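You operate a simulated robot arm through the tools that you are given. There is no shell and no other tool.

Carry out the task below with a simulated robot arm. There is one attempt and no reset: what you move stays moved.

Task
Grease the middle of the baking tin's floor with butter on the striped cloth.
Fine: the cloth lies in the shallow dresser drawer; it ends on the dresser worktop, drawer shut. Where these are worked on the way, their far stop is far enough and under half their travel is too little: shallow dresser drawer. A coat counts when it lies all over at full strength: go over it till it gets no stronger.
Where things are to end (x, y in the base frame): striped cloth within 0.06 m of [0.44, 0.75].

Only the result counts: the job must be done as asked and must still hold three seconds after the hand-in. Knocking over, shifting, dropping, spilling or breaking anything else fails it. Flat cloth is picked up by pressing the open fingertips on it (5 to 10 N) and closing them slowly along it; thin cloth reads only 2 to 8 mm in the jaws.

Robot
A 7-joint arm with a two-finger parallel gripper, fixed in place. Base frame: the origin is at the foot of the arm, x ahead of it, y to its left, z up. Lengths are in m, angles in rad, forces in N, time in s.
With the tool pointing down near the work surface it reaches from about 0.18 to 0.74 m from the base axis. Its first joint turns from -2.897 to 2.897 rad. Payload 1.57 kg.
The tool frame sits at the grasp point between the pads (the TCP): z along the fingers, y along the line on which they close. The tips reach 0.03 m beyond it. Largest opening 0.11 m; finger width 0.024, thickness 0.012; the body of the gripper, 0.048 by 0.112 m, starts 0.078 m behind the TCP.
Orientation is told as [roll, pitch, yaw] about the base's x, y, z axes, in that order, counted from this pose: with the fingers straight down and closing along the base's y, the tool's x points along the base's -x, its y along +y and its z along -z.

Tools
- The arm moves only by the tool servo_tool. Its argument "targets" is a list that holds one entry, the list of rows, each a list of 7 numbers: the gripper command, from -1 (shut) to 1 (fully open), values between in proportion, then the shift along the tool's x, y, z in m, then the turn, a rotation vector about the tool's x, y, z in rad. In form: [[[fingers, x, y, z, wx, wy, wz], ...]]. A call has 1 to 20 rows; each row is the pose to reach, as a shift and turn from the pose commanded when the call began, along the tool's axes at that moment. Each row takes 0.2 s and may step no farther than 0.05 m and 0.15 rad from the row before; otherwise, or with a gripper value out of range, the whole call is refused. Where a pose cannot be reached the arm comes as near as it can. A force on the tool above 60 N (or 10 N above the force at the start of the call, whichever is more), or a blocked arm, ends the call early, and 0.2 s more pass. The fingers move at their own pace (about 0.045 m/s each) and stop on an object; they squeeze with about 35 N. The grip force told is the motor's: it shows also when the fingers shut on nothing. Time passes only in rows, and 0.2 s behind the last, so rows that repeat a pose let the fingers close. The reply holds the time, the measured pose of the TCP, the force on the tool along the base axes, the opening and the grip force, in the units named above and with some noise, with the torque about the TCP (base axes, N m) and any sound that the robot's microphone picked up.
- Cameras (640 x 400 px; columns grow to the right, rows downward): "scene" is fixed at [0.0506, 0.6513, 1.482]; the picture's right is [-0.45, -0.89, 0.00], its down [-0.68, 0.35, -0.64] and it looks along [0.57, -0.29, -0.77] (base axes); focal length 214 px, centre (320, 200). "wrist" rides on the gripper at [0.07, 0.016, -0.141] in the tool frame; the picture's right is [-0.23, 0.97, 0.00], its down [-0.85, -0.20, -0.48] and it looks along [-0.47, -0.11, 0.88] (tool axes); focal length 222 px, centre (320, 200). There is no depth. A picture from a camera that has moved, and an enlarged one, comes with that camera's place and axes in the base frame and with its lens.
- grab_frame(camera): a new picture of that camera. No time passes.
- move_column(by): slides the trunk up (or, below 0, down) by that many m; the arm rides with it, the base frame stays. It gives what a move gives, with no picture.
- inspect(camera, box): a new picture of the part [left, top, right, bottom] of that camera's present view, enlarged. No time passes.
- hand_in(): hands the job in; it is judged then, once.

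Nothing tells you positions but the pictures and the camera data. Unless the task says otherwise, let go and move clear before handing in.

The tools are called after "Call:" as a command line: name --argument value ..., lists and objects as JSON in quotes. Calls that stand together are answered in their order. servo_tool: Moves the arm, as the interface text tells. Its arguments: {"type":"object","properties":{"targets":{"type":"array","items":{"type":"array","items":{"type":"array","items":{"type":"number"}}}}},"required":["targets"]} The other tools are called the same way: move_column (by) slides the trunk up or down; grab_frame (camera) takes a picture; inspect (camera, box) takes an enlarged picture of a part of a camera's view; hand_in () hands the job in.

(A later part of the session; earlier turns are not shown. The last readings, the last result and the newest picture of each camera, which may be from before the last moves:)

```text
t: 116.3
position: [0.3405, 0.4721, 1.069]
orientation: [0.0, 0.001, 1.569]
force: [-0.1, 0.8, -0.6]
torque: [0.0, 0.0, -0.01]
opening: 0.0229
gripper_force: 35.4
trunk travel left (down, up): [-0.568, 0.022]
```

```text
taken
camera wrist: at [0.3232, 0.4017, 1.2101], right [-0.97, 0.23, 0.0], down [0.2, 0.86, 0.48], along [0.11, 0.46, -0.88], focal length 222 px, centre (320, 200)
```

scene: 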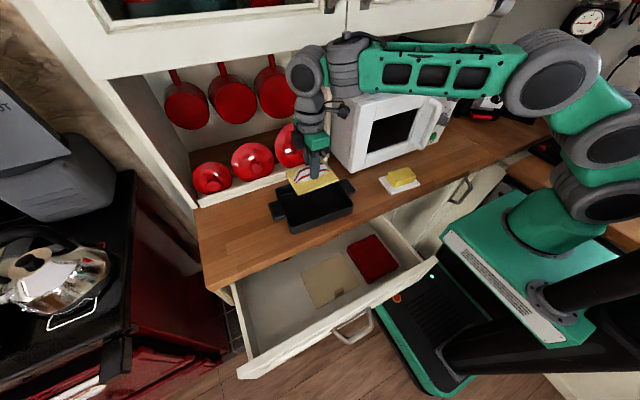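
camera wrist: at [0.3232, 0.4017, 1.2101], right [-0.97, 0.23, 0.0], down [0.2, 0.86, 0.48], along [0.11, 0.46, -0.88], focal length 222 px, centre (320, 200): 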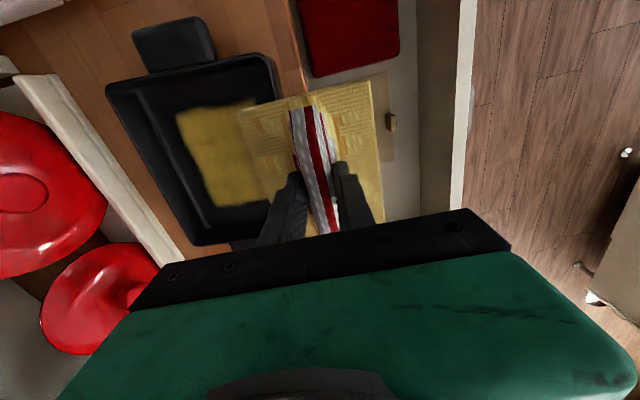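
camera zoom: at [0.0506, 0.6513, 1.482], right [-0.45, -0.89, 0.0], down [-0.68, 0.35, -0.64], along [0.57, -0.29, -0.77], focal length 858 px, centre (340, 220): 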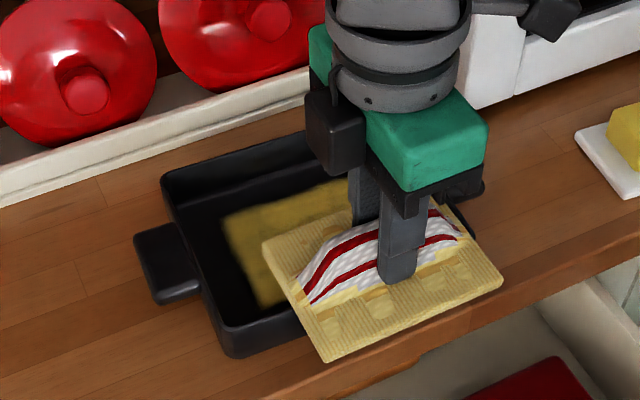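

There is a clear yellow coat in the tin. I'll move aside for an unobstructed look at its evenness.

Call:
servo_tool --targets '[[[-1, 0.03, 0.03, 0, 0, 0, 0], [-1, 0.065, 0.05, 0, 0, 0, 0], [-1, 0.1, 0.07, 0, 0, 0, 0], [-1, 0.14, 0.08, 0, 0, 0, 0]]]'

Call:
inspect --camera "scene" --box '[265, 160, 365, 240]'

Call:
inspect --camera "wrist" --box '[60, 20, 300, 260]'

```text
t: 117.3
position: [0.2598, 0.3311, 1.0675]
orientation: [0.0, 0.001, 1.571]
force: [-0.7, -0.1, -1.5]
torque: [0.03, 0.0, 0.0]
opening: 0.023
gripper_force: 35.1
trunk travel left (down, up): [-0.568, 0.022]
```

```text
5.00 times, centred on (315, 200) of scene
camera zoom: at [0.0506, 0.6513, 1.482], right [-0.45, -0.89, 0.0], down [-0.68, 0.35, -0.64], along [0.57, -0.29, -0.77], focal length 1072 px, centre (345, 200)
```

zoom: 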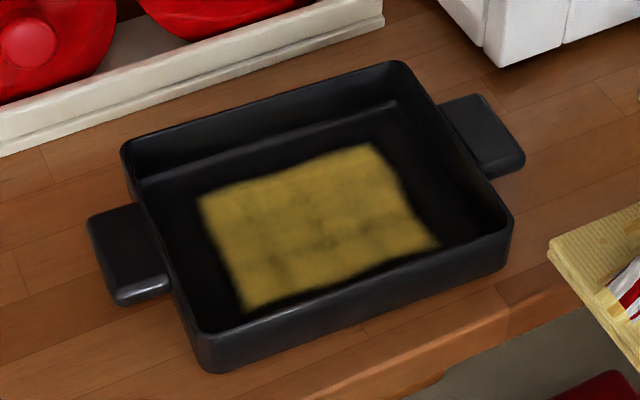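

```text
1.67 times, centred on (180, 140) of wrist
camera zoom: at [0.2431, 0.2632, 1.2095], right [-0.97, 0.23, 0.0], down [0.2, 0.86, 0.48], along [0.11, 0.46, -0.88], focal length 370 px, centre (553, 300)
```

zoom: 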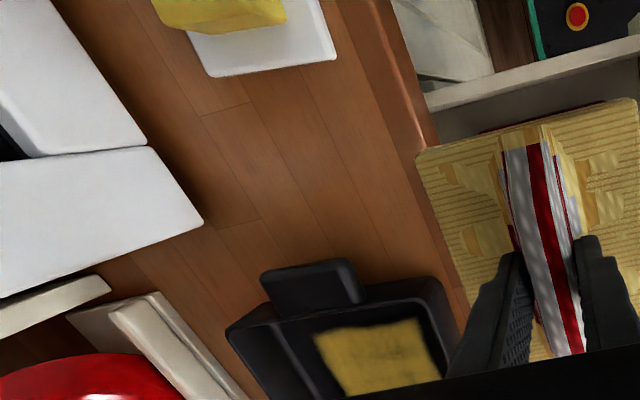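

The coat covers x 0.41–0.50, y 0.41–0.53, centred on the floor, but it's slightly mottled and the pad has paled. I'll re-load the cloth on the butter, gently this time, and go over it again.

Call:
servo_tool --targets '[[[-1, 0.035, -0.02, 0, 0, 0, 0], [-1, 0.07, -0.045, 0, 0, 0, 0], [-1, 0.105, -0.075, 0, 0, 0, 0], [-1, 0.14, -0.105, 0, 0, 0, 0], [-1, 0.17, -0.135, 0, 0, 0, 0], [-1, 0.186, -0.153, 0.01, 0, 0, 0], [-1, 0.186, -0.153, 0.03, 0, 0, 0], [-1, 0.186, -0.153, 0.04, 0, 0, 0]]]'

Call:
inspect --camera "scene" --box '[350, 100, 480, 220]'

```text
t: 119.1
position: [0.4128, 0.1456, 1.0276]
orientation: [0.0, 0.002, 1.573]
force: [0.0, 0.1, -0.3]
torque: [-0.02, -0.01, 0.0]
opening: 0.0229
gripper_force: 35.3
trunk travel left (down, up): [-0.568, 0.022]
```

```text
3.33 times, centred on (415, 160) of scene
camera zoom: at [0.0506, 0.6513, 1.482], right [-0.45, -0.89, 0.0], down [-0.68, 0.35, -0.64], along [0.57, -0.29, -0.77], focal length 715 px, centre (3, 333)
```

zoom: 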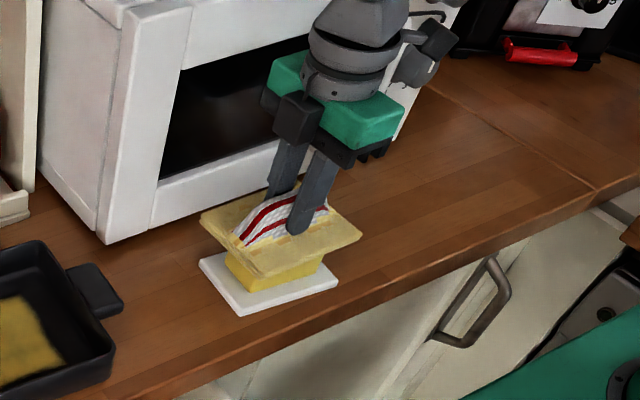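

Call:
servo_tool --targets '[[[-1, 0, 0, 0.004, 0, 0, 0], [-1, 0, 0, 0.008, 0, 0, 0], [-1, 0, 0, 0.011, 0, 0, 0], [-1, 0, 0, 0.013, 0, 0, 0]]]'

```text
t: 120.1
position: [0.4126, 0.1445, 1.0139]
orientation: [0.001, 0.002, 1.57]
force: [-0.3, -1.2, 0.0]
torque: [-0.01, -0.03, 0.01]
opening: 0.0229
gripper_force: 35.1
trunk travel left (down, up): [-0.568, 0.022]
```

Call:
servo_tool --targets '[[[-1, 0, 0, 0.0015, 0, 0, 0], [-1, 0, 0, 0.003, 0, 0, 0], [-1, 0, 0, 0.003, 0, 0, 0]]]'

```text
t: 120.9
position: [0.4137, 0.1448, 1.013]
orientation: [0.0, 0.002, 1.572]
force: [-0.8, -0.3, -0.3]
torque: [-0.03, -0.01, 0.01]
opening: 0.0231
gripper_force: 34.8
trunk travel left (down, up): [-0.568, 0.022]
```

Call:
servo_tool --targets '[[[-1, 0, 0, 0.0015, 0, 0, 0], [-1, 0, 0, 0.003, 0, 0, 0], [-1, 0, 0, 0.003, 0, 0, 0]]]'

Call:
inspect --camera "scene" --box '[350, 100, 480, 220]'

```text
t: 121.7
position: [0.413, 0.1446, 1.0092]
orientation: [0.001, 0.002, 1.571]
force: [0.3, 0.1, 0.4]
torque: [0.05, -0.01, -0.01]
opening: 0.0229
gripper_force: 35.4
trunk travel left (down, up): [-0.568, 0.022]
```

```text
3.33 times, centred on (415, 160) of scene
camera zoom: at [0.0506, 0.6513, 1.482], right [-0.45, -0.89, 0.0], down [-0.68, 0.35, -0.64], along [0.57, -0.29, -0.77], focal length 715 px, centre (3, 333)
```

zoom: 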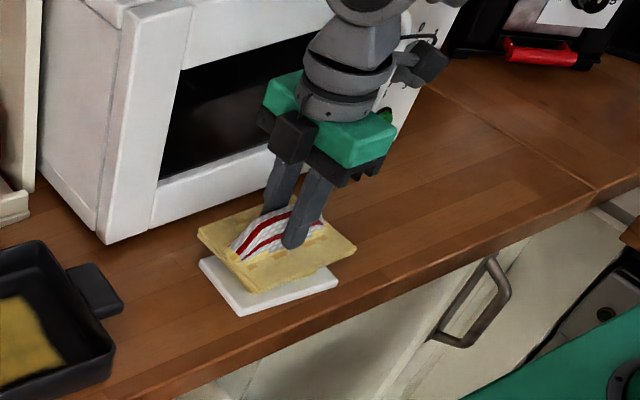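

Call:
servo_tool --targets '[[[-1, 0, 0, 0.0015, 0, 0, 0], [-1, 0, 0, 0.003, 0, 0, 0], [-1, 0, 0, 0.003, 0, 0, 0]]]'

```text
t: 122.5
position: [0.4129, 0.1451, 1.0089]
orientation: [-0.005, 0.0, 1.57]
force: [-3.0, -0.9, 32.0]
torque: [-0.33, 0.53, -0.03]
opening: 0.0232
gripper_force: 34.8
trunk travel left (down, up): [-0.568, 0.022]
```

Contact at 32 N, enough to load the pad. Lifting straight up.

Call:
servo_tool --targets '[[[-1, 0, 0, -0.003, 0, 0, 0], [-1, 0, 0, -0.01, 0, 0, 0], [-1, 0, 0, -0.03, 0, 0, 0], [-1, 0, 0, -0.055, 0, 0, 0], [-1, 0, 0, -0.073, 0, 0, 0]]]'

Call:
inspect --camera "scene" --box '[350, 90, 480, 210]'

```text
t: 123.7
position: [0.4109, 0.143, 1.0824]
orientation: [0.002, 0.003, 1.572]
force: [-0.3, -0.4, -0.4]
torque: [0.01, -0.02, 0.07]
opening: 0.0229
gripper_force: 34.7
trunk travel left (down, up): [-0.568, 0.022]
```

```text
3.33 times, centred on (415, 150) of scene
camera zoom: at [0.0506, 0.6513, 1.482], right [-0.45, -0.89, 0.0], down [-0.68, 0.35, -0.64], along [0.57, -0.29, -0.77], focal length 715 px, centre (3, 367)
```

zoom: 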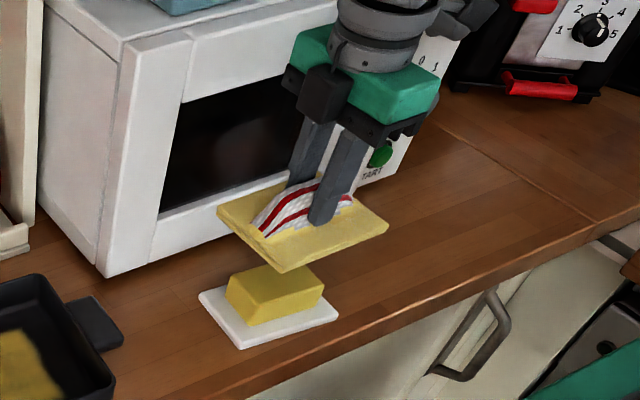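

Fully re-coated and the butter hasn't moved. Back over the tin centre.

Call:
servo_tool --targets '[[[-1, -0.04, 0.01, 0, 0, 0, 0], [-1, -0.08, 0.015, 0, 0, 0, 0], [-1, -0.12, 0.015, 0, 0, 0, 0], [-1, -0.16, 0.01, 0, 0, 0, 0], [-1, -0.2, 0, 0, 0, 0, 0], [-1, -0.245, -0.015, 0, 0, 0, 0], [-1, -0.29, -0.03, 0, 0, 0, 0], [-1, -0.3275, -0.04, 0, 0, 0, 0], [-1, -0.3275, -0.04, 0.02, 0, 0, 0], [-1, -0.3275, -0.04, 0.05, 0, 0, 0], [-1, -0.3275, -0.04, 0.075, 0, 0, 0], [-1, -0.3275, -0.04, 0.095, 0, 0, 0], [-1, -0.3275, -0.04, 0.105, 0, 0, 0], [-1, -0.3275, -0.04, 0.11, 0, 0, 0]]]'

Call:
inspect --camera "scene" --box '[255, 145, 375, 245]'

```text
t: 126.7
position: [0.4521, 0.472, 0.9688]
orientation: [-0.002, 0.002, 1.571]
force: [0.5, 0.3, 0.4]
torque: [-0.01, 0.03, 0.0]
opening: 0.0229
gripper_force: 35.1
trunk travel left (down, up): [-0.568, 0.022]
```

```text
4.00 times, centred on (315, 195) of scene
camera zoom: at [0.0506, 0.6513, 1.482], right [-0.45, -0.89, 0.0], down [-0.68, 0.35, -0.64], along [0.57, -0.29, -0.77], focal length 858 px, centre (340, 220)
```

zoom: 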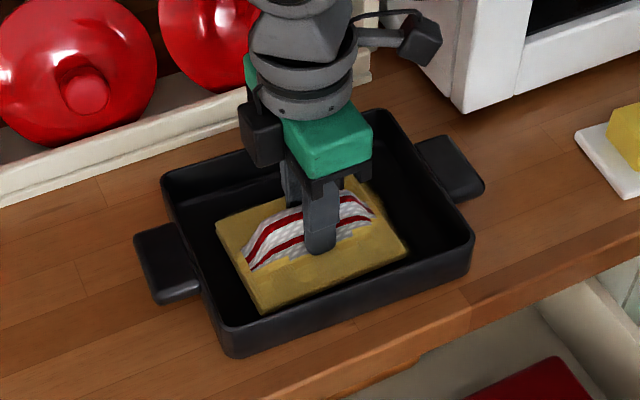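

Just at the floor. I'll wipe with slightly longer strokes in both directions under light pressure.

Call:
servo_tool --targets '[[[-1, 0, 0, 0.001, 0, 0, 0], [-1, 0, 0, 0.0018, 0, 0, 0], [-1, -0.006, 0, 0.0018, 0, 0, 0], [-1, -0.012, 0, 0.0018, 0, 0, 0], [-1, -0.018, 0, 0.0018, 0, 0, 0], [-1, -0.012, 0, 0.0018, 0, 0, 0], [-1, -0.006, 0, 0.0018, 0, 0, 0], [-1, 0, 0, 0.0018, 0, 0, 0], [-1, 0.006, 0, 0.0018, 0, 0, 0], [-1, 0.012, 0, 0.0018, 0, 0, 0], [-1, 0.018, 0, 0.0018, 0, 0, 0], [-1, 0.012, 0, 0.0018, 0, 0, 0], [-1, 0.006, 0, 0.0018, 0, 0, 0], [-1, 0, 0, 0.0018, 0, 0, 0], [-1, 0, -0.004, 0.0018, 0, 0, 0], [-1, 0, -0.008, 0.0018, 0, 0, 0], [-1, 0, -0.004, 0.0018, 0, 0, 0], [-1, 0, 0, 0.0018, 0, 0, 0]]]'

Call:
inspect --camera "scene" --box '[255, 145, 375, 245]'

```text
t: 130.5
position: [0.4532, 0.4705, 0.9681]
orientation: [-0.001, -0.001, 1.566]
force: [5.7, -1.3, 14.5]
torque: [0.19, -0.12, -0.11]
opening: 0.023
gripper_force: 35.1
trunk travel left (down, up): [-0.568, 0.022]
```

```text
4.00 times, centred on (315, 195) of scene
camera zoom: at [0.0506, 0.6513, 1.482], right [-0.45, -0.89, 0.0], down [-0.68, 0.35, -0.64], along [0.57, -0.29, -0.77], focal length 858 px, centre (340, 220)
```

zoom: 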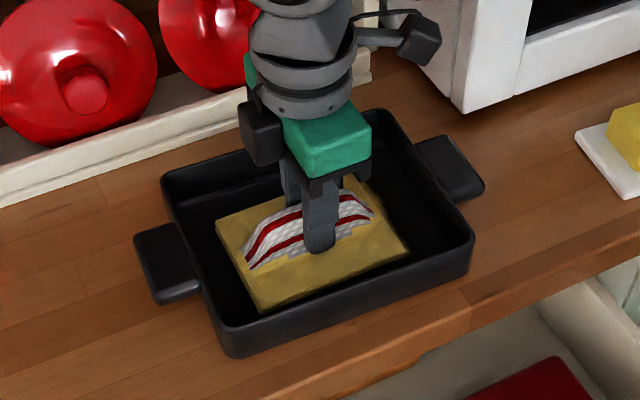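

Call:
servo_tool --targets '[[[-1, 0, 0.004, -0.0003, 0, 0, 0], [-1, 0, 0.008, -0.0003, 0, 0, 0], [-1, -0.006, 0.008, -0.0003, 0, 0, 0], [-1, -0.012, 0.008, -0.0003, 0, 0, 0], [-1, -0.018, 0.008, -0.0003, 0, 0, 0], [-1, -0.018, 0.003, -0.0003, 0, 0, 0], [-1, -0.018, -0.003, -0.0003, 0, 0, 0], [-1, -0.018, -0.007, -0.0003, 0, 0, 0], [-1, -0.012, -0.007, -0.0003, 0, 0, 0], [-1, -0.006, -0.007, -0.0003, 0, 0, 0], [-1, 0, -0.007, -0.0003, 0, 0, 0], [-1, 0.006, -0.007, -0.0003, 0, 0, 0], [-1, 0.012, -0.007, -0.0003, 0, 0, 0], [-1, 0.018, -0.007, -0.0003, 0, 0, 0], [-1, 0.018, -0.002, -0.0003, 0, 0, 0], [-1, 0.018, 0.003, -0.0003, 0, 0, 0], [-1, 0.018, 0.008, -0.0003, 0, 0, 0], [-1, 0.012, 0.006, -0.0003, 0, 0, 0], [-1, 0.006, 0.003, -0.0003, 0, 0, 0], [-1, 0, 0, -0.0003, 0, 0, 0]]]'

Call:
inspect --camera "scene" --box '[255, 145, 375, 245]'

```text
t: 134.7
position: [0.4524, 0.4715, 0.969]
orientation: [0.0, 0.0, 1.572]
force: [-0.6, -1.3, 3.2]
torque: [-0.06, -0.02, -0.02]
opening: 0.023
gripper_force: 35.1
trunk travel left (down, up): [-0.568, 0.022]
```

```text
4.00 times, centred on (315, 195) of scene
camera zoom: at [0.0506, 0.6513, 1.482], right [-0.45, -0.89, 0.0], down [-0.68, 0.35, -0.64], along [0.57, -0.29, -0.77], focal length 858 px, centre (340, 220)
```

zoom: 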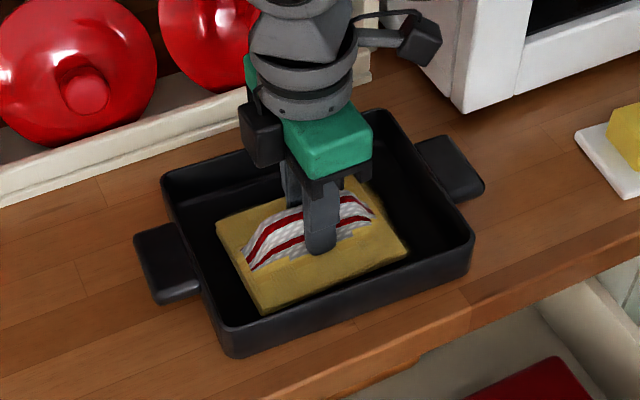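

Call:
servo_tool --targets '[[[-1, 0, 0.004, 0.001, 0, 0, 0], [-1, 0, 0.008, 0.001, 0, 0, 0], [-1, -0.006, 0.008, 0.001, 0, 0, 0], [-1, -0.012, 0.008, 0.001, 0, 0, 0], [-1, -0.018, 0.008, 0.001, 0, 0, 0], [-1, -0.018, 0.003, 0.001, 0, 0, 0], [-1, -0.018, -0.003, 0.001, 0, 0, 0], [-1, -0.018, -0.007, 0.001, 0, 0, 0], [-1, -0.012, -0.007, 0.001, 0, 0, 0], [-1, -0.006, -0.007, 0.001, 0, 0, 0], [-1, 0, -0.007, 0.001, 0, 0, 0], [-1, 0.006, -0.007, 0.001, 0, 0, 0], [-1, 0.012, -0.007, 0.001, 0, 0, 0], [-1, 0.018, -0.007, 0.001, 0, 0, 0], [-1, 0.018, -0.002, 0.001, 0, 0, 0], [-1, 0.018, 0.003, 0.001, 0, 0, 0], [-1, 0.018, 0.008, 0.001, 0, 0, 0], [-1, 0.012, 0.006, 0.001, 0, 0, 0], [-1, 0.006, 0.003, 0.001, 0, 0, 0], [-1, 0, 0, 0.001, 0, 0, 0]]]'

Call:
servo_tool --targets '[[[-1, 0, 0, -0.01, 0, 0, 0], [-1, 0, 0, -0.03, 0, 0, 0], [-1, 0, 0, -0.06, 0, 0, 0], [-1, 0.01, 0.03, -0.09, 0, 0, 0], [-1, 0.03, 0.065, -0.1, 0, 0, 0], [-1, 0.055, 0.1, -0.1, 0, 0, 0], [-1, 0.085, 0.13, -0.1, 0, 0, 0], [-1, 0.12, 0.16, -0.1, 0, 0, 0], [-1, 0.15, 0.18, -0.1, 0, 0, 0]]]'

Call:
inspect --camera "scene" --box '[265, 160, 365, 240]'

Call:
grab_frame --camera "scene"

```text
t: 138.9
position: [0.4513, 0.471, 0.9678]
orientation: [-0.001, 0.0, 1.57]
force: [-5.9, -8.1, 23.1]
torque: [-0.4, 0.19, -0.01]
opening: 0.023
gripper_force: 35.0
trunk travel left (down, up): [-0.568, 0.022]
```

```text
t: 140.9
position: [0.2717, 0.32, 1.0672]
orientation: [-0.001, -0.003, 1.571]
force: [0.3, -0.7, -0.7]
torque: [0.02, -0.02, 0.05]
opening: 0.0228
gripper_force: 35.1
trunk travel left (down, up): [-0.568, 0.022]
```

```text
5.00 times, centred on (315, 200) of scene
camera zoom: at [0.0506, 0.6513, 1.482], right [-0.45, -0.89, 0.0], down [-0.68, 0.35, -0.64], along [0.57, -0.29, -0.77], focal length 1072 px, centre (345, 200)
```

zoom: 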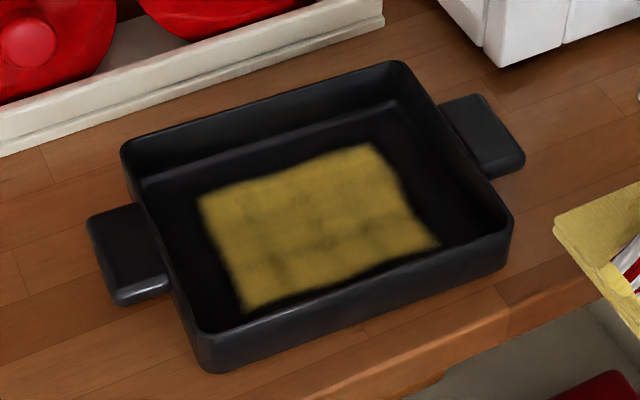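

```text
taken
```

scene: 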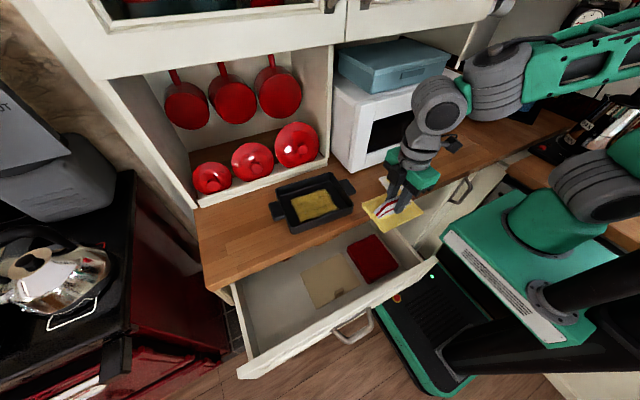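

The coat fills the same fixed middle patch and looks a little stronger. The pad barely lost butter this time, which suggests it's saturating. I'll do one more full pass and compare.

Call:
servo_tool --targets '[[[-1, -0.03, -0.02, 0, 0, 0, 0], [-1, -0.06, -0.05, 0, 0, 0, 0], [-1, -0.09, -0.08, 0, 0, 0, 0], [-1, -0.115, -0.115, 0, 0, 0, 0], [-1, -0.135, -0.15, 0.005, 0, 0, 0], [-1, -0.151, -0.18, 0.015, 0, 0, 0], [-1, -0.151, -0.18, 0.04, 0, 0, 0], [-1, -0.151, -0.18, 0.065, 0, 0, 0], [-1, -0.151, -0.18, 0.085, 0, 0, 0], [-1, -0.151, -0.18, 0.094, 0, 0, 0], [-1, -0.151, -0.18, 0.098, 0, 0, 0], [-1, -0.151, -0.18, 0.1, 0, 0, 0]]]'

Call:
servo_tool --targets '[[[-1, 0, 0.004, 0.0007, 0, 0, 0], [-1, 0, 0.008, 0.0007, 0, 0, 0], [-1, -0.006, 0.008, 0.0007, 0, 0, 0], [-1, -0.012, 0.008, 0.0007, 0, 0, 0], [-1, -0.018, 0.008, 0.0007, 0, 0, 0], [-1, -0.018, 0.003, 0.0007, 0, 0, 0], [-1, -0.018, -0.003, 0.0007, 0, 0, 0], [-1, -0.018, -0.007, 0.0007, 0, 0, 0], [-1, -0.012, -0.007, 0.0007, 0, 0, 0], [-1, -0.006, -0.007, 0.0007, 0, 0, 0], [-1, 0, -0.007, 0.0007, 0, 0, 0], [-1, 0.006, -0.007, 0.0007, 0, 0, 0], [-1, 0.012, -0.007, 0.0007, 0, 0, 0], [-1, 0.018, -0.007, 0.0007, 0, 0, 0], [-1, 0.018, -0.002, 0.0007, 0, 0, 0], [-1, 0.018, 0.003, 0.0007, 0, 0, 0], [-1, 0.018, 0.008, 0.0007, 0, 0, 0], [-1, 0.012, 0.006, 0.0007, 0, 0, 0], [-1, 0.006, 0.003, 0.0007, 0, 0, 0], [-1, 0, 0, 0.0007, 0, 0, 0]]]'

```text
t: 143.5
position: [0.4512, 0.4708, 0.968]
orientation: [-0.001, -0.001, 1.569]
force: [-0.2, -2.1, 13.4]
torque: [-0.58, 0.29, 0.0]
opening: 0.0229
gripper_force: 34.7
trunk travel left (down, up): [-0.568, 0.022]
```

```text
t: 147.7
position: [0.4483, 0.4712, 0.9684]
orientation: [0.001, 0.0, 1.574]
force: [-6.7, -13.2, 34.6]
torque: [-0.31, 0.23, 0.06]
opening: 0.0229
gripper_force: 35.3
trunk travel left (down, up): [-0.568, 0.022]
```

Call:
servo_tool --targets '[[[-1, 0, 0, -0.0016, 0, 0, 0], [-1, -0.006, 0, -0.0016, 0, 0, 0], [-1, -0.012, 0, -0.0016, 0, 0, 0], [-1, -0.006, 0, -0.0016, 0, 0, 0], [-1, 0, 0, -0.0016, 0, 0, 0], [-1, 0.006, 0, -0.0016, 0, 0, 0], [-1, 0.012, 0, -0.0016, 0, 0, 0], [-1, 0.006, 0, -0.0016, 0, 0, 0], [-1, 0, 0, -0.0016, 0, 0, 0], [-1, 0, 0.005, -0.0016, 0, 0, 0], [-1, 0, 0, -0.0016, 0, 0, 0], [-1, 0, -0.005, -0.0016, 0, 0, 0], [-1, 0, 0, -0.0016, 0, 0, 0]]]'

Call:
servo_tool --targets '[[[-1, 0, 0, -0.01, 0, 0, 0], [-1, 0, 0, -0.03, 0, 0, 0], [-1, 0, 0, -0.06, 0, 0, 0], [-1, 0.01, 0.03, -0.09, 0, 0, 0], [-1, 0.03, 0.065, -0.1, 0, 0, 0], [-1, 0.055, 0.1, -0.1, 0, 0, 0], [-1, 0.085, 0.13, -0.1, 0, 0, 0], [-1, 0.12, 0.16, -0.1, 0, 0, 0], [-1, 0.15, 0.18, -0.1, 0, 0, 0]]]'

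Call:
inspect --camera "scene" --box '[265, 160, 365, 240]'

Call:
grab_frame --camera "wrist"

```text
t: 150.5
position: [0.4531, 0.4724, 0.9677]
orientation: [-0.002, -0.001, 1.568]
force: [6.0, 4.8, 14.9]
torque: [-0.32, 0.1, 0.11]
opening: 0.0232
gripper_force: 35.4
trunk travel left (down, up): [-0.568, 0.022]
```

```text
t: 152.5
position: [0.2718, 0.3239, 1.0657]
orientation: [0.001, 0.001, 1.571]
force: [-0.1, -0.6, -0.1]
torque: [0.02, 0.01, 0.01]
opening: 0.023
gripper_force: 35.0
trunk travel left (down, up): [-0.568, 0.022]
```

```text
5.00 times, centred on (315, 200) of scene
camera zoom: at [0.0506, 0.6513, 1.482], right [-0.45, -0.89, 0.0], down [-0.68, 0.35, -0.64], along [0.57, -0.29, -0.77], focal length 1072 px, centre (345, 200)
```

zoom: 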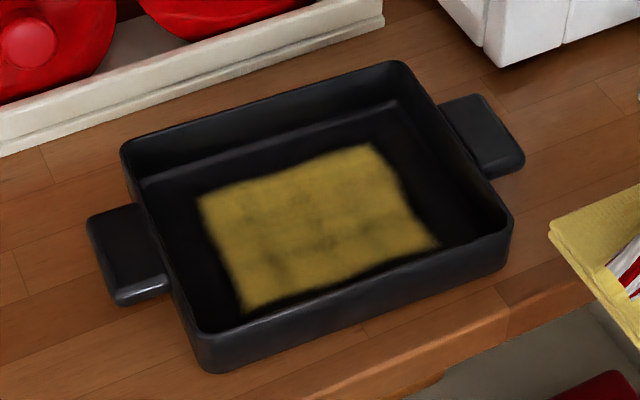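

```text
taken
camera wrist: at [0.2546, 0.2539, 1.2076], right [-0.97, 0.23, 0.0], down [0.2, 0.86, 0.48], along [0.11, 0.47, -0.88], focal length 222 px, centre (320, 200)
```

wrist: 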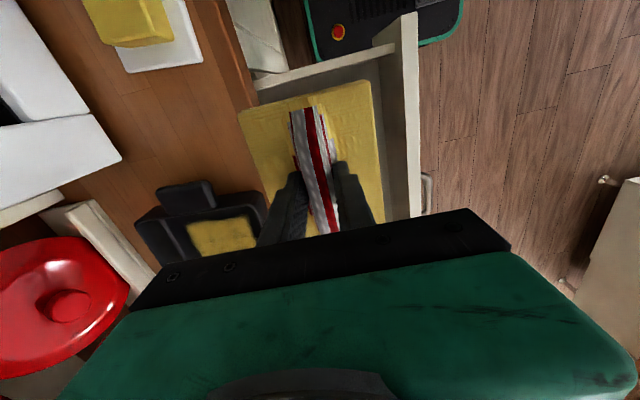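

The coat looks unchanged from before, so it's at full strength, and the tin hasn't moved. Next I need to set the cloth down near (0.44, 0.75), which needs an outward tilt to reach. I'll first turn the wrist so the camera ends up on the far side, clear of the tin.

Call:
servo_tool --targets '[[[-1, 0, 0, 0, 0, 0, 0.14], [-1, 0, 0, 0, 0, 0, 0.28], [-1, 0, 0, 0, 0, 0, 0.42], [-1, 0, 0, 0, 0, 0, 0.56], [-1, 0, 0, 0, 0, 0, 0.7], [-1, 0, 0, 0, 0, 0, 0.84], [-1, 0, 0, 0, 0, 0, 0.98], [-1, 0, 0, 0, 0, 0, 1.12], [-1, 0, 0, 0, 0, 0, 1.26], [-1, 0, 0, 0, 0, 0, 1.4], [-1, 0, 0, 0, 0, 0, 1.5], [-1, 0, 0, 0, 0, 0, 1.5708]]]'

Call:
servo_tool --targets '[[[-1, 0, 0, 0, 0, 0, 0.14], [-1, 0, 0, 0, 0, 0, 0.28], [-1, 0, 0, 0, 0, 0, 0.42], [-1, 0, 0, 0, 0, 0, 0.56], [-1, 0, 0, 0, 0, 0, 0.7], [-1, 0, 0, 0, 0, 0, 0.84], [-1, 0, 0, 0, 0, 0, 0.98], [-1, 0, 0, 0, 0, 0, 1.12], [-1, 0, 0, 0, 0, 0, 1.26], [-1, 0, 0, 0, 0, 0, 1.4], [-1, 0, 0, 0, 0, 0, 1.5], [-1, 0, 0, 0, 0, 0, 1.5708]]]'

Call:
grab_frame --camera "scene"

```text
t: 155.1
position: [0.2725, 0.3235, 1.0657]
orientation: [0.0, 0.001, -0.001]
force: [1.0, -0.8, -0.5]
torque: [0.03, -0.01, 0.03]
opening: 0.0229
gripper_force: 34.9
trunk travel left (down, up): [-0.568, 0.022]
```

```text
t: 157.7
position: [0.2734, 0.3238, 1.0674]
orientation: [0.001, -0.001, -1.572]
force: [-0.4, 0.4, -0.3]
torque: [-0.05, 0.0, -0.02]
opening: 0.023
gripper_force: 35.0
trunk travel left (down, up): [-0.568, 0.022]
```

```text
taken
```

scene: 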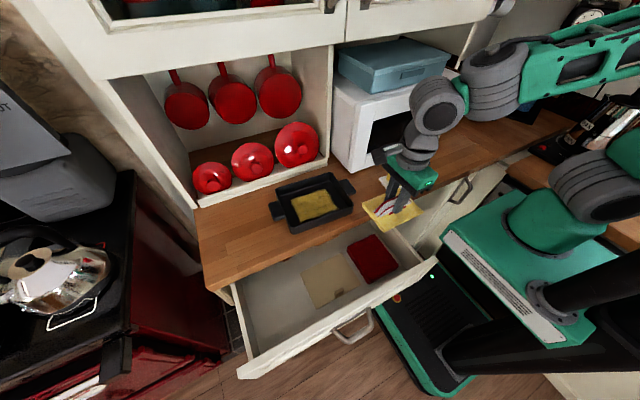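

The half-turn worked. Now I'll move along in front of the tin toward the left side, keeping height.

Call:
servo_tool --targets '[[[-1, 0.038, 0.0, -0.005, 0, 0, 0], [-1, 0.076, 0.0, -0.01, 0, 0, 0], [-1, 0.114, 0.005, -0.015, 0, 0, 0], [-1, 0.152, 0.01, -0.02, 0, 0, 0], [-1, 0.19, 0.02, -0.023, 0, 0, 0], [-1, 0.226, 0.027, -0.025, 0, 0, 0]]]'

Call:
servo_tool --targets '[[[-1, 0.02, 0.01, 0, 0, 0.12, 0], [-1, 0.04, 0.02, 0, 0, 0.24, 0], [-1, 0.06, 0.03, 0, 0, 0.36, 0], [-1, 0.08, 0.04, 0, 0, 0.48, 0], [-1, 0.1, 0.05, 0, 0, 0.6, 0]]]'

Call:
grab_frame --camera "scene"

Call:
grab_frame --camera "wrist"

```text
t: 159.1
position: [0.2997, 0.5517, 1.0925]
orientation: [-0.001, -0.003, -1.573]
force: [0.1, -0.2, -0.4]
torque: [0.01, -0.03, -0.03]
opening: 0.0227
gripper_force: 34.8
trunk travel left (down, up): [-0.568, 0.022]
```

```text
t: 160.3
position: [0.3504, 0.6504, 1.0913]
orientation: [-0.002, 0.6, -1.571]
force: [0.1, -0.2, -1.1]
torque: [-0.01, -0.02, 0.01]
opening: 0.023
gripper_force: 35.0
trunk travel left (down, up): [-0.568, 0.022]
```

```text
taken
```

scene: 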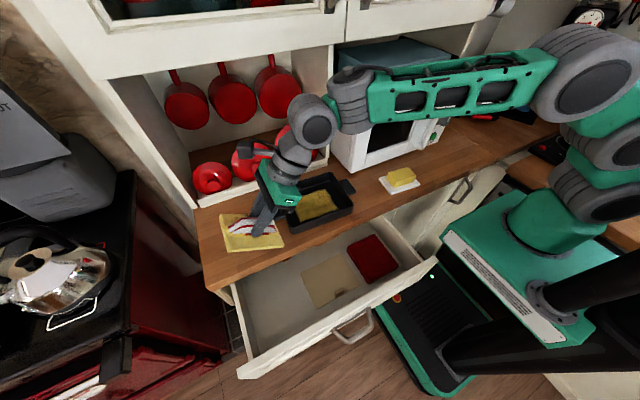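

```text
taken
camera wrist: at [0.3668, 0.6283, 1.2484], right [0.97, -0.19, -0.13], down [-0.2, -0.98, -0.09], along [-0.11, 0.11, -0.99], focal length 222 px, centre (320, 200)
```

wrist: 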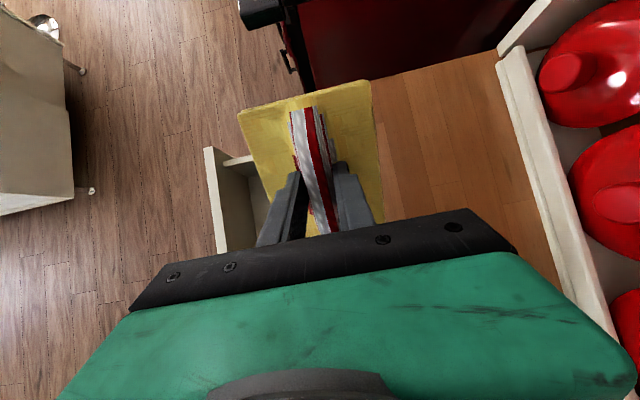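

The tilt works, and the camera sits well above now. I'll extend toward the target spot with a bit more tilt.

Call:
servo_tool --targets '[[[-1, 0.0155, 0.0233, 0.0187, 0, 0.05, 0], [-1, 0.031, 0.0467, 0.0373, 0, 0.1, 0], [-1, 0.0465, 0.07, 0.056, 0, 0.15, 0], [-1, 0.0465, 0.07, 0.056, 0, 0.15, 0]]]'

Call:
grab_frame --camera "scene"

Call:
grab_frame --camera "wrist"

```text
t: 161.3
position: [0.4198, 0.7156, 1.068]
orientation: [0.0, 0.749, -1.572]
force: [0.6, 0.0, -0.8]
torque: [-0.01, 0.02, 0.0]
opening: 0.0229
gripper_force: 34.9
out of reach, approached as far as the arm can: row 3, 4
trunk travel left (down, up): [-0.568, 0.022]
```

```text
taken
```

scene: 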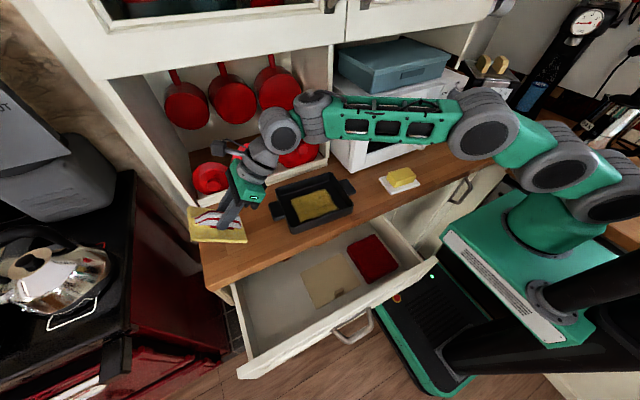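

```text
taken
camera wrist: at [0.4361, 0.6717, 1.2201], right [0.97, -0.17, -0.15], down [-0.2, -0.95, -0.23], along [-0.11, 0.26, -0.96], focal length 222 px, centre (320, 200)
```

wrist: 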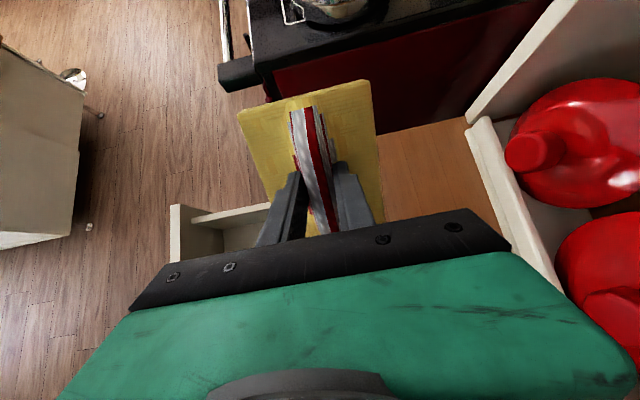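

I've reached (0.42, 0.716) with 0.75 rad tilt. I'll lower it so the cloth's near edge approaches the worktop.

Call:
servo_tool --targets '[[[-1, -0.0112, 0.001, 0.0169, 0, 0, 0], [-1, -0.0224, 0.002, 0.0338, 0, 0, 0], [-1, -0.0336, 0.003, 0.0507, 0, 0, 0], [-1, -0.0336, 0.003, 0.0507, 0, 0, 0]]]'

Call:
inspect --camera "scene" --box '[170, 120, 330, 290]'

Call:
grab_frame --camera "wrist"

```text
t: 162.3
position: [0.4228, 0.7275, 1.0093]
orientation: [-0.001, 0.749, -1.571]
force: [0.6, 0.3, -0.4]
torque: [0.05, -0.03, 0.02]
opening: 0.0227
gripper_force: 35.5
trunk travel left (down, up): [-0.568, 0.022]
```

```text
2.35 times, centred on (250, 205) of scene
camera zoom: at [0.0506, 0.6513, 1.482], right [-0.45, -0.89, 0.0], down [-0.68, 0.35, -0.64], along [0.57, -0.29, -0.77], focal length 505 px, centre (485, 188)
```

zoom: 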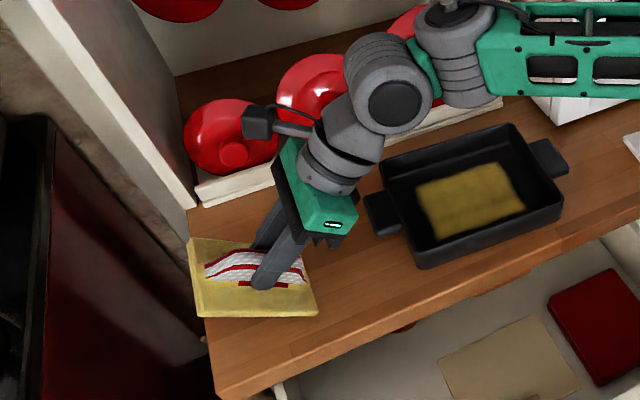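

```text
taken
camera wrist: at [0.4381, 0.6818, 1.1614], right [0.97, -0.17, -0.15], down [-0.2, -0.95, -0.23], along [-0.11, 0.26, -0.96], focal length 222 px, centre (320, 200)
```

wrist: 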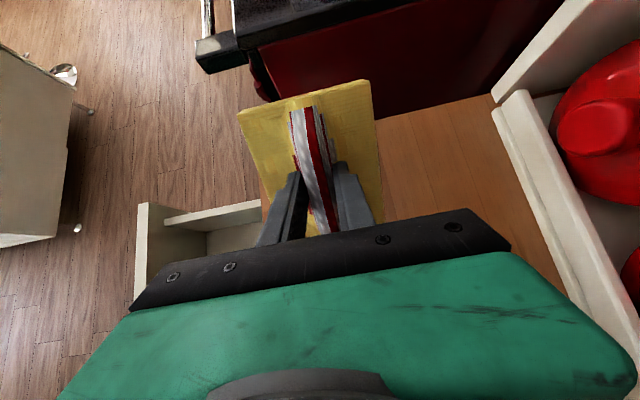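

The tilted cloth is over the right spot. I'll continue down in small steps until the near edge touches.

Call:
servo_tool --targets '[[[-1, -0.0027, 0, 0.0029, 0, 0, 0], [-1, -0.0055, 0, 0.0059, 0, 0, 0], [-1, -0.0082, 0, 0.0088, 0, 0, 0], [-1, -0.0109, 0, 0.0117, 0, 0, 0]]]'

```text
t: 163.3
position: [0.4207, 0.7262, 0.9971]
orientation: [0.004, 0.753, -1.569]
force: [-0.9, -2.6, 8.3]
torque: [-0.35, 0.22, 0.01]
opening: 0.023
gripper_force: 34.6
trunk travel left (down, up): [-0.568, 0.022]
```

Contact at the near edge. Continuing down so the cloth pivots flat in the grip.

Call:
servo_tool --targets '[[[-1, -0.002, 0, 0.0022, 0, 0, 0], [-1, -0.0041, 0, 0.0044, 0, 0, 0], [-1, -0.0061, 0, 0.0066, 0, 0, 0], [-1, -0.0082, 0, 0.0088, 0, 0, 0]]]'

Call:
inspect --camera "scene" --box '[170, 120, 330, 290]'

```text
t: 164.3
position: [0.4218, 0.7253, 0.9961]
orientation: [0.016, 0.767, -1.559]
force: [-2.4, -2.1, 45.3]
torque: [-1.08, 0.63, 0.02]
opening: 0.0225
gripper_force: 35.0
trunk travel left (down, up): [-0.568, 0.022]
```

```text
2.35 times, centred on (250, 205) of scene
camera zoom: at [0.0506, 0.6513, 1.482], right [-0.45, -0.89, 0.0], down [-0.68, 0.35, -0.64], along [0.57, -0.29, -0.77], focal length 505 px, centre (485, 188)
```

zoom: 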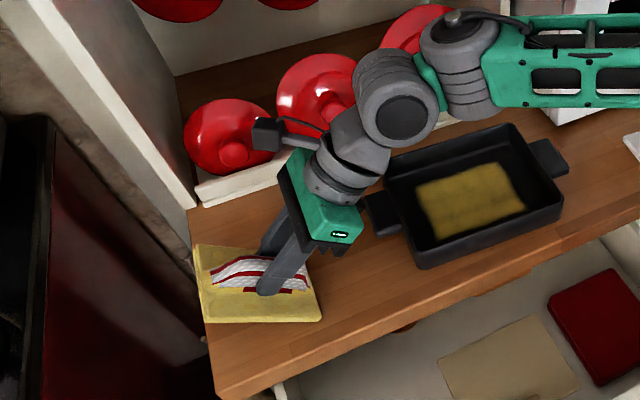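

The grip holds too firmly to pivot: 45 N and no rotation. I'll relieve the pressure, move back slightly in y (the cloth will settle outward when released), and reduce the tilt a little.

Call:
servo_tool --targets '[[[-1, 0.0041, 0, -0.0044, 0, 0, 0], [-1, 0.0082, 0, -0.0088, 0, 0, 0], [-1, 0.006, 0.004, -0.018, 0, -0.03, 0], [-1, 0.002, 0.008, -0.022, 0, -0.06, 0], [-1, -0.002, 0.01, -0.026, 0, -0.09, 0], [-1, -0.002, 0.01, -0.026, 0, -0.09, 0]]]'

Call:
inspect --camera "scene" --box '[170, 120, 330, 290]'

```text
t: 165.7
position: [0.4308, 0.7043, 0.9988]
orientation: [-0.002, 0.654, -1.572]
force: [0.6, 0.0, -1.1]
torque: [-0.03, -0.02, -0.01]
opening: 0.0231
gripper_force: 35.1
trunk travel left (down, up): [-0.568, 0.022]
```

```text
2.35 times, centred on (250, 205) of scene
camera zoom: at [0.0506, 0.6513, 1.482], right [-0.45, -0.89, 0.0], down [-0.68, 0.35, -0.64], along [0.57, -0.29, -0.77], focal length 505 px, centre (485, 188)
```

zoom: 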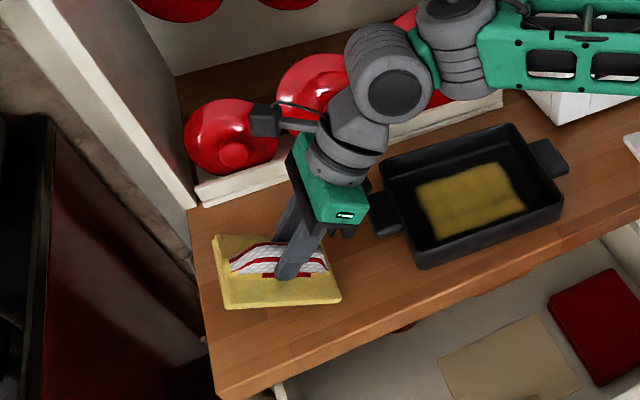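

Call:
servo_tool --targets '[[[-1, 0, 0, 0, 0, -0.05, 0], [-1, 0, 0, 0, 0, -0.1, 0], [-1, 0, 0, 0, 0, -0.15, 0]]]'

```text
t: 166.5
position: [0.4182, 0.6874, 0.9991]
orientation: [0.0, 0.508, -1.57]
force: [-0.9, -0.1, -0.7]
torque: [-0.01, -0.02, 0.0]
opening: 0.0228
gripper_force: 35.2
out of reach, approached as far as the arm can: row 1, 2, 3
trunk travel left (down, up): [-0.568, 0.022]
```

Less tilt costs too much reach. I'll go back to 0.65 rad at (0.431, 0.704) and lower to light contact.

Call:
servo_tool --targets '[[[-1, 0.0074, 0.0063, 0.0041, 0, 0.073, 0], [-1, 0.0148, 0.0126, 0.0082, 0, 0.146, 0], [-1, 0.0138, 0.0126, 0.0099, 0, 0.146, 0], [-1, 0.0128, 0.0126, 0.0117, 0, 0.146, 0]]]'

```text
t: 167.5
position: [0.4303, 0.7058, 0.9947]
orientation: [0.0, 0.654, -1.574]
force: [0.8, -0.6, -0.8]
torque: [-0.02, 0.01, 0.0]
opening: 0.0228
gripper_force: 34.6
trunk travel left (down, up): [-0.568, 0.022]
```

Call:
servo_tool --targets '[[[-1, -0.0009, 0, 0.0012, 0, 0, 0], [-1, -0.0018, 0, 0.0024, 0, 0, 0], [-1, -0.0018, 0, 0.0024, 0, 0, 0]]]'

```text
t: 168.3
position: [0.4302, 0.7055, 0.9948]
orientation: [0.002, 0.656, -1.572]
force: [-1.3, 0.8, 6.3]
torque: [-0.22, 0.07, -0.04]
opening: 0.0228
gripper_force: 35.2
trunk travel left (down, up): [-0.568, 0.022]
```

Light contact, 6 N. Now I loosen the grip gradually so the cloth can settle flat.

Call:
servo_tool --targets '[[[-0.7, 0, 0, 0, 0, 0, 0], [-0.64, 0, 0, 0, 0, 0, 0], [-0.61, 0, 0, 0, 0, 0, 0], [-0.59, 0, 0, 0, 0, 0, 0], [-0.58, 0, 0, 0, 0, 0, 0]]]'

Call:
inspect --camera "scene" --box '[170, 120, 330, 290]'

```text
t: 169.5
position: [0.4304, 0.7049, 0.9904]
orientation: [-0.001, 0.651, -1.572]
force: [0.9, 0.5, -0.3]
torque: [-0.02, 0.01, -0.01]
opening: 0.0239
gripper_force: 0.6
trunk travel left (down, up): [-0.568, 0.022]
```

```text
2.35 times, centred on (250, 205) of scene
camera zoom: at [0.0506, 0.6513, 1.482], right [-0.45, -0.89, 0.0], down [-0.68, 0.35, -0.64], along [0.57, -0.29, -0.77], focal length 505 px, centre (485, 188)
```

zoom: 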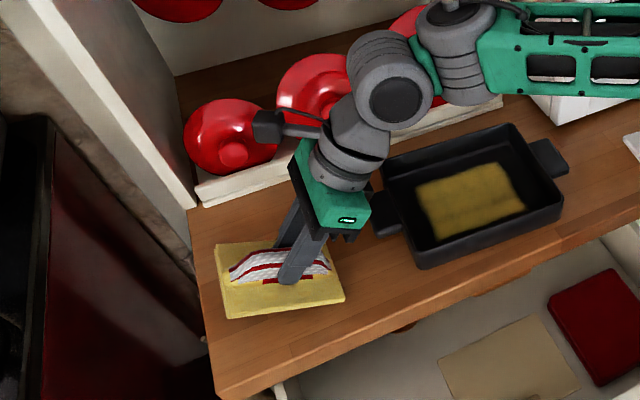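

The grip is loose now but the cloth is still resting partly tilted between the fingers. I'll open further.

Call:
servo_tool --targets '[[[-0.56, 0, 0, 0, 0, 0, 0], [-0.53, 0, 0, 0, 0, 0, 0], [-0.5, 0, 0, 0, 0, 0, 0], [-0.46, 0, 0, 0, 0, 0, 0]]]'

Call:
inspect --camera "scene" --box '[170, 120, 330, 290]'

Call:
grab_frame --camera "wrist"

```text
t: 170.5
position: [0.431, 0.7059, 0.9929]
orientation: [0.001, 0.654, -1.572]
force: [0.2, 1.0, -0.8]
torque: [-0.02, 0.01, -0.05]
opening: 0.0297
gripper_force: 0.1
trunk travel left (down, up): [-0.568, 0.022]
```

```text
2.35 times, centred on (250, 205) of scene
camera zoom: at [0.0506, 0.6513, 1.482], right [-0.45, -0.89, 0.0], down [-0.68, 0.35, -0.64], along [0.57, -0.29, -0.77], focal length 505 px, centre (485, 188)
```

zoom: 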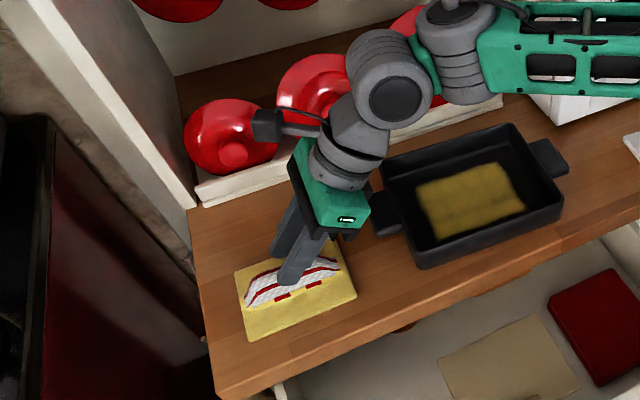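

```text
taken
camera wrist: at [0.4468, 0.6747, 1.1476], right [0.97, -0.18, -0.14], down [-0.2, -0.97, -0.14], along [-0.11, 0.16, -0.98], focal length 222 px, centre (320, 200)
```

wrist: 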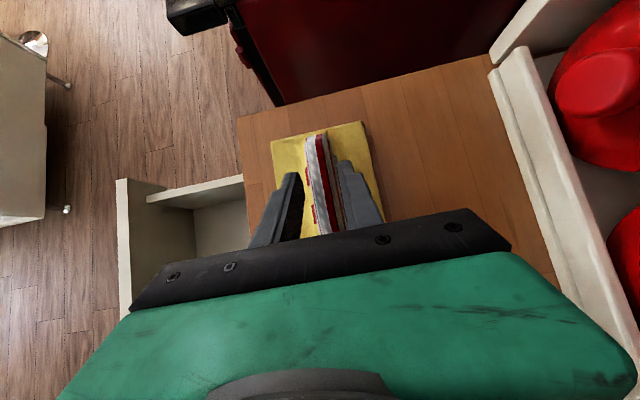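

The cloth now lies flat on the worktop at about (0.432, 0.72), within tolerance of the target. I'll open a little more and back away along the tool axis.

Call:
servo_tool --targets '[[[-0.46, 0, 0, -0.01, 0, 0, 0], [-0.4, 0, 0, -0.025, 0, 0, 0], [-0.4, 0, 0, -0.05, 0, 0, 0], [-0.4, 0, 0, -0.075, 0, 0, 0], [-0.4, 0, 0, -0.1, 0, 0, 0]]]'

Call:
grab_frame --camera "scene"

Call:
inspect --camera "scene" --box '[170, 120, 330, 290]'

Call:
grab_frame --camera "wrist"

```text
t: 171.7
position: [0.429, 0.6431, 1.0705]
orientation: [-0.002, 0.657, -1.572]
force: [0.6, 0.2, 0.0]
torque: [-0.02, 0.01, -0.01]
opening: 0.033
gripper_force: 0.0
trunk travel left (down, up): [-0.568, 0.022]
```

```text
taken
```

scene: 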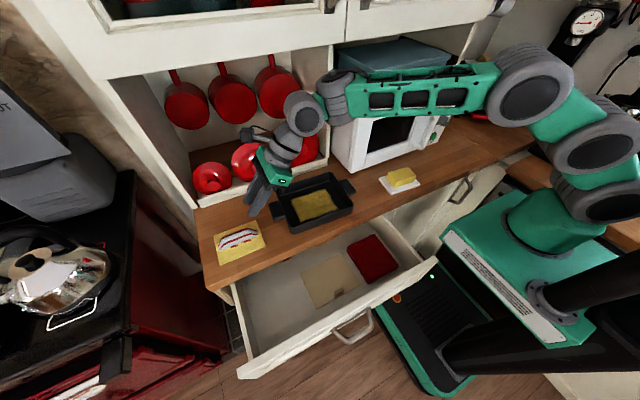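

```text
2.35 times, centred on (250, 205) of scene
camera zoom: at [0.0506, 0.6513, 1.482], right [-0.45, -0.89, 0.0], down [-0.68, 0.35, -0.64], along [0.57, -0.29, -0.77], focal length 505 px, centre (485, 188)
```

zoom: 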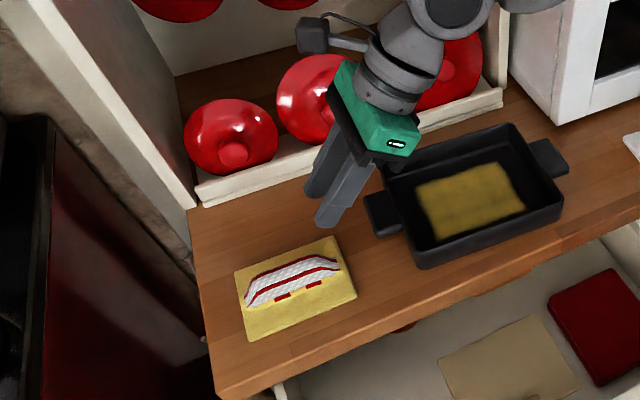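

```text
taken
camera wrist: at [0.4451, 0.6123, 1.226], right [0.97, -0.18, -0.14], down [-0.2, -0.97, -0.14], along [-0.11, 0.16, -0.98], focal length 222 px, centre (320, 200)
```

wrist: 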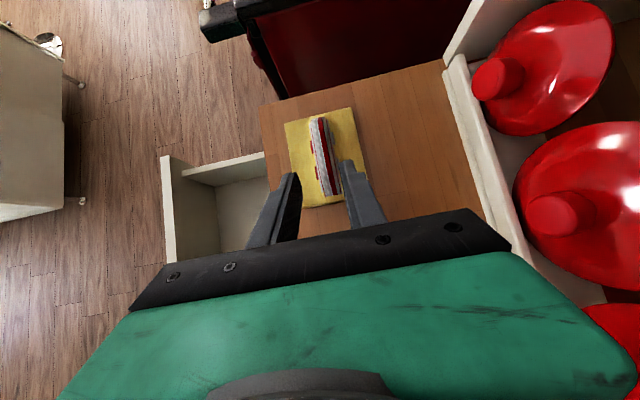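

The cloth rests flat and the tin, butter and pots are undisturbed. The last job is to shut the drawer. I'll look at the handle's current location first.

Call:
inspect --camera "scene" --box '[290, 270, 430, 370]'

```text
4.00 times, centred on (360, 320) of scene
camera zoom: at [0.0506, 0.6513, 1.482], right [-0.45, -0.89, 0.0], down [-0.68, 0.35, -0.64], along [0.57, -0.29, -0.77], focal length 858 px, centre (160, -280)
```

zoom: 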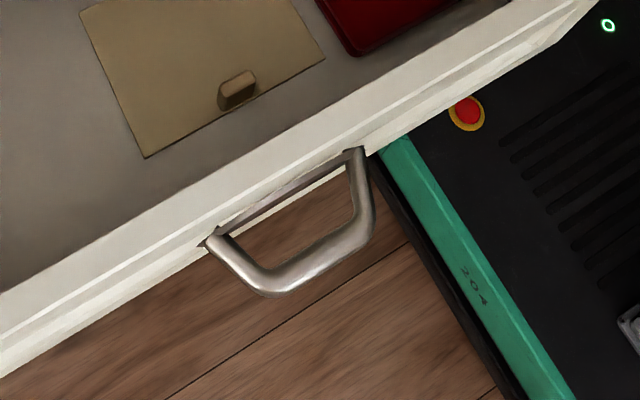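

The bar is at x≈0.084, y≈0.514, z≈0.80. I'll withdraw, straighten the tool, and turn back to yaw 0 with closed fingers.

Call:
servo_tool --targets '[[[-0.4, -0.0141, -0.03, -0.021, 0, -0.1314, 0], [-0.4, -0.0282, -0.06, -0.042, 0, -0.2628, 0], [-0.4, -0.0424, -0.09, -0.063, 0, -0.3942, 0], [-1, -0.0565, -0.12, -0.084, 0, -0.5256, 0], [-1, -0.0706, -0.15, -0.105, 0, -0.657, 0]]]'

Call:
servo_tool --targets '[[[-1, 0, -0.01, 0, 0, 0, -0.14], [-1, 0, -0.02, 0, 0, 0, -0.28], [-1, 0, -0.03, 0, 0, 0, -0.42], [-1, 0, -0.04, 0, 0, 0, -0.56], [-1, 0, -0.05, 0, 0, 0, -0.7], [-1, 0, -0.06, 0, 0, 0, -0.84], [-1, 0, -0.07, 0, 0, 0, -0.98], [-1, 0, -0.08, 0, 0, 0, -1.12], [-1, 0, -0.09, 0, 0, 0, -1.26], [-1, 0, -0.1, 0, 0, 0, -1.4], [-1, 0, -0.1, 0, 0, 0, -1.5], [-1, 0, -0.1, 0, 0, 0, -1.5708]]]'

Call:
grab_frame --camera "scene"

```text
t: 172.9
position: [0.2833, 0.5258, 1.1129]
orientation: [-0.001, -0.005, -1.57]
force: [0.0, -0.2, 0.6]
torque: [-0.01, -0.03, 0.01]
opening: 0.0
gripper_force: 10.6
trunk travel left (down, up): [-0.568, 0.022]
```

```text
t: 175.5
position: [0.181, 0.5249, 1.1115]
orientation: [-0.002, 0.0, 0.002]
force: [-1.6, -0.6, 0.8]
torque: [0.01, 0.01, -0.01]
opening: 0.0002
gripper_force: 21.0
trunk travel left (down, up): [-0.568, 0.022]
```

```text
taken
```

scene: 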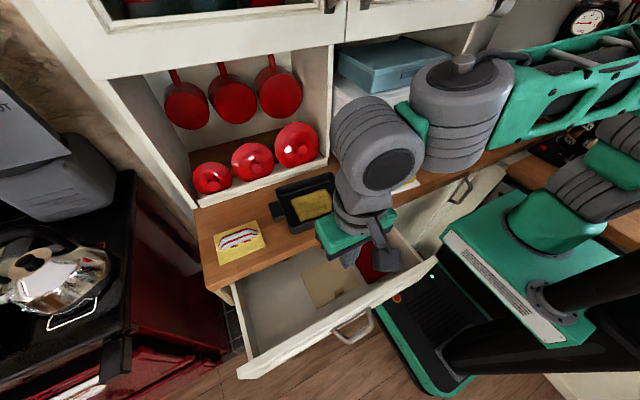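

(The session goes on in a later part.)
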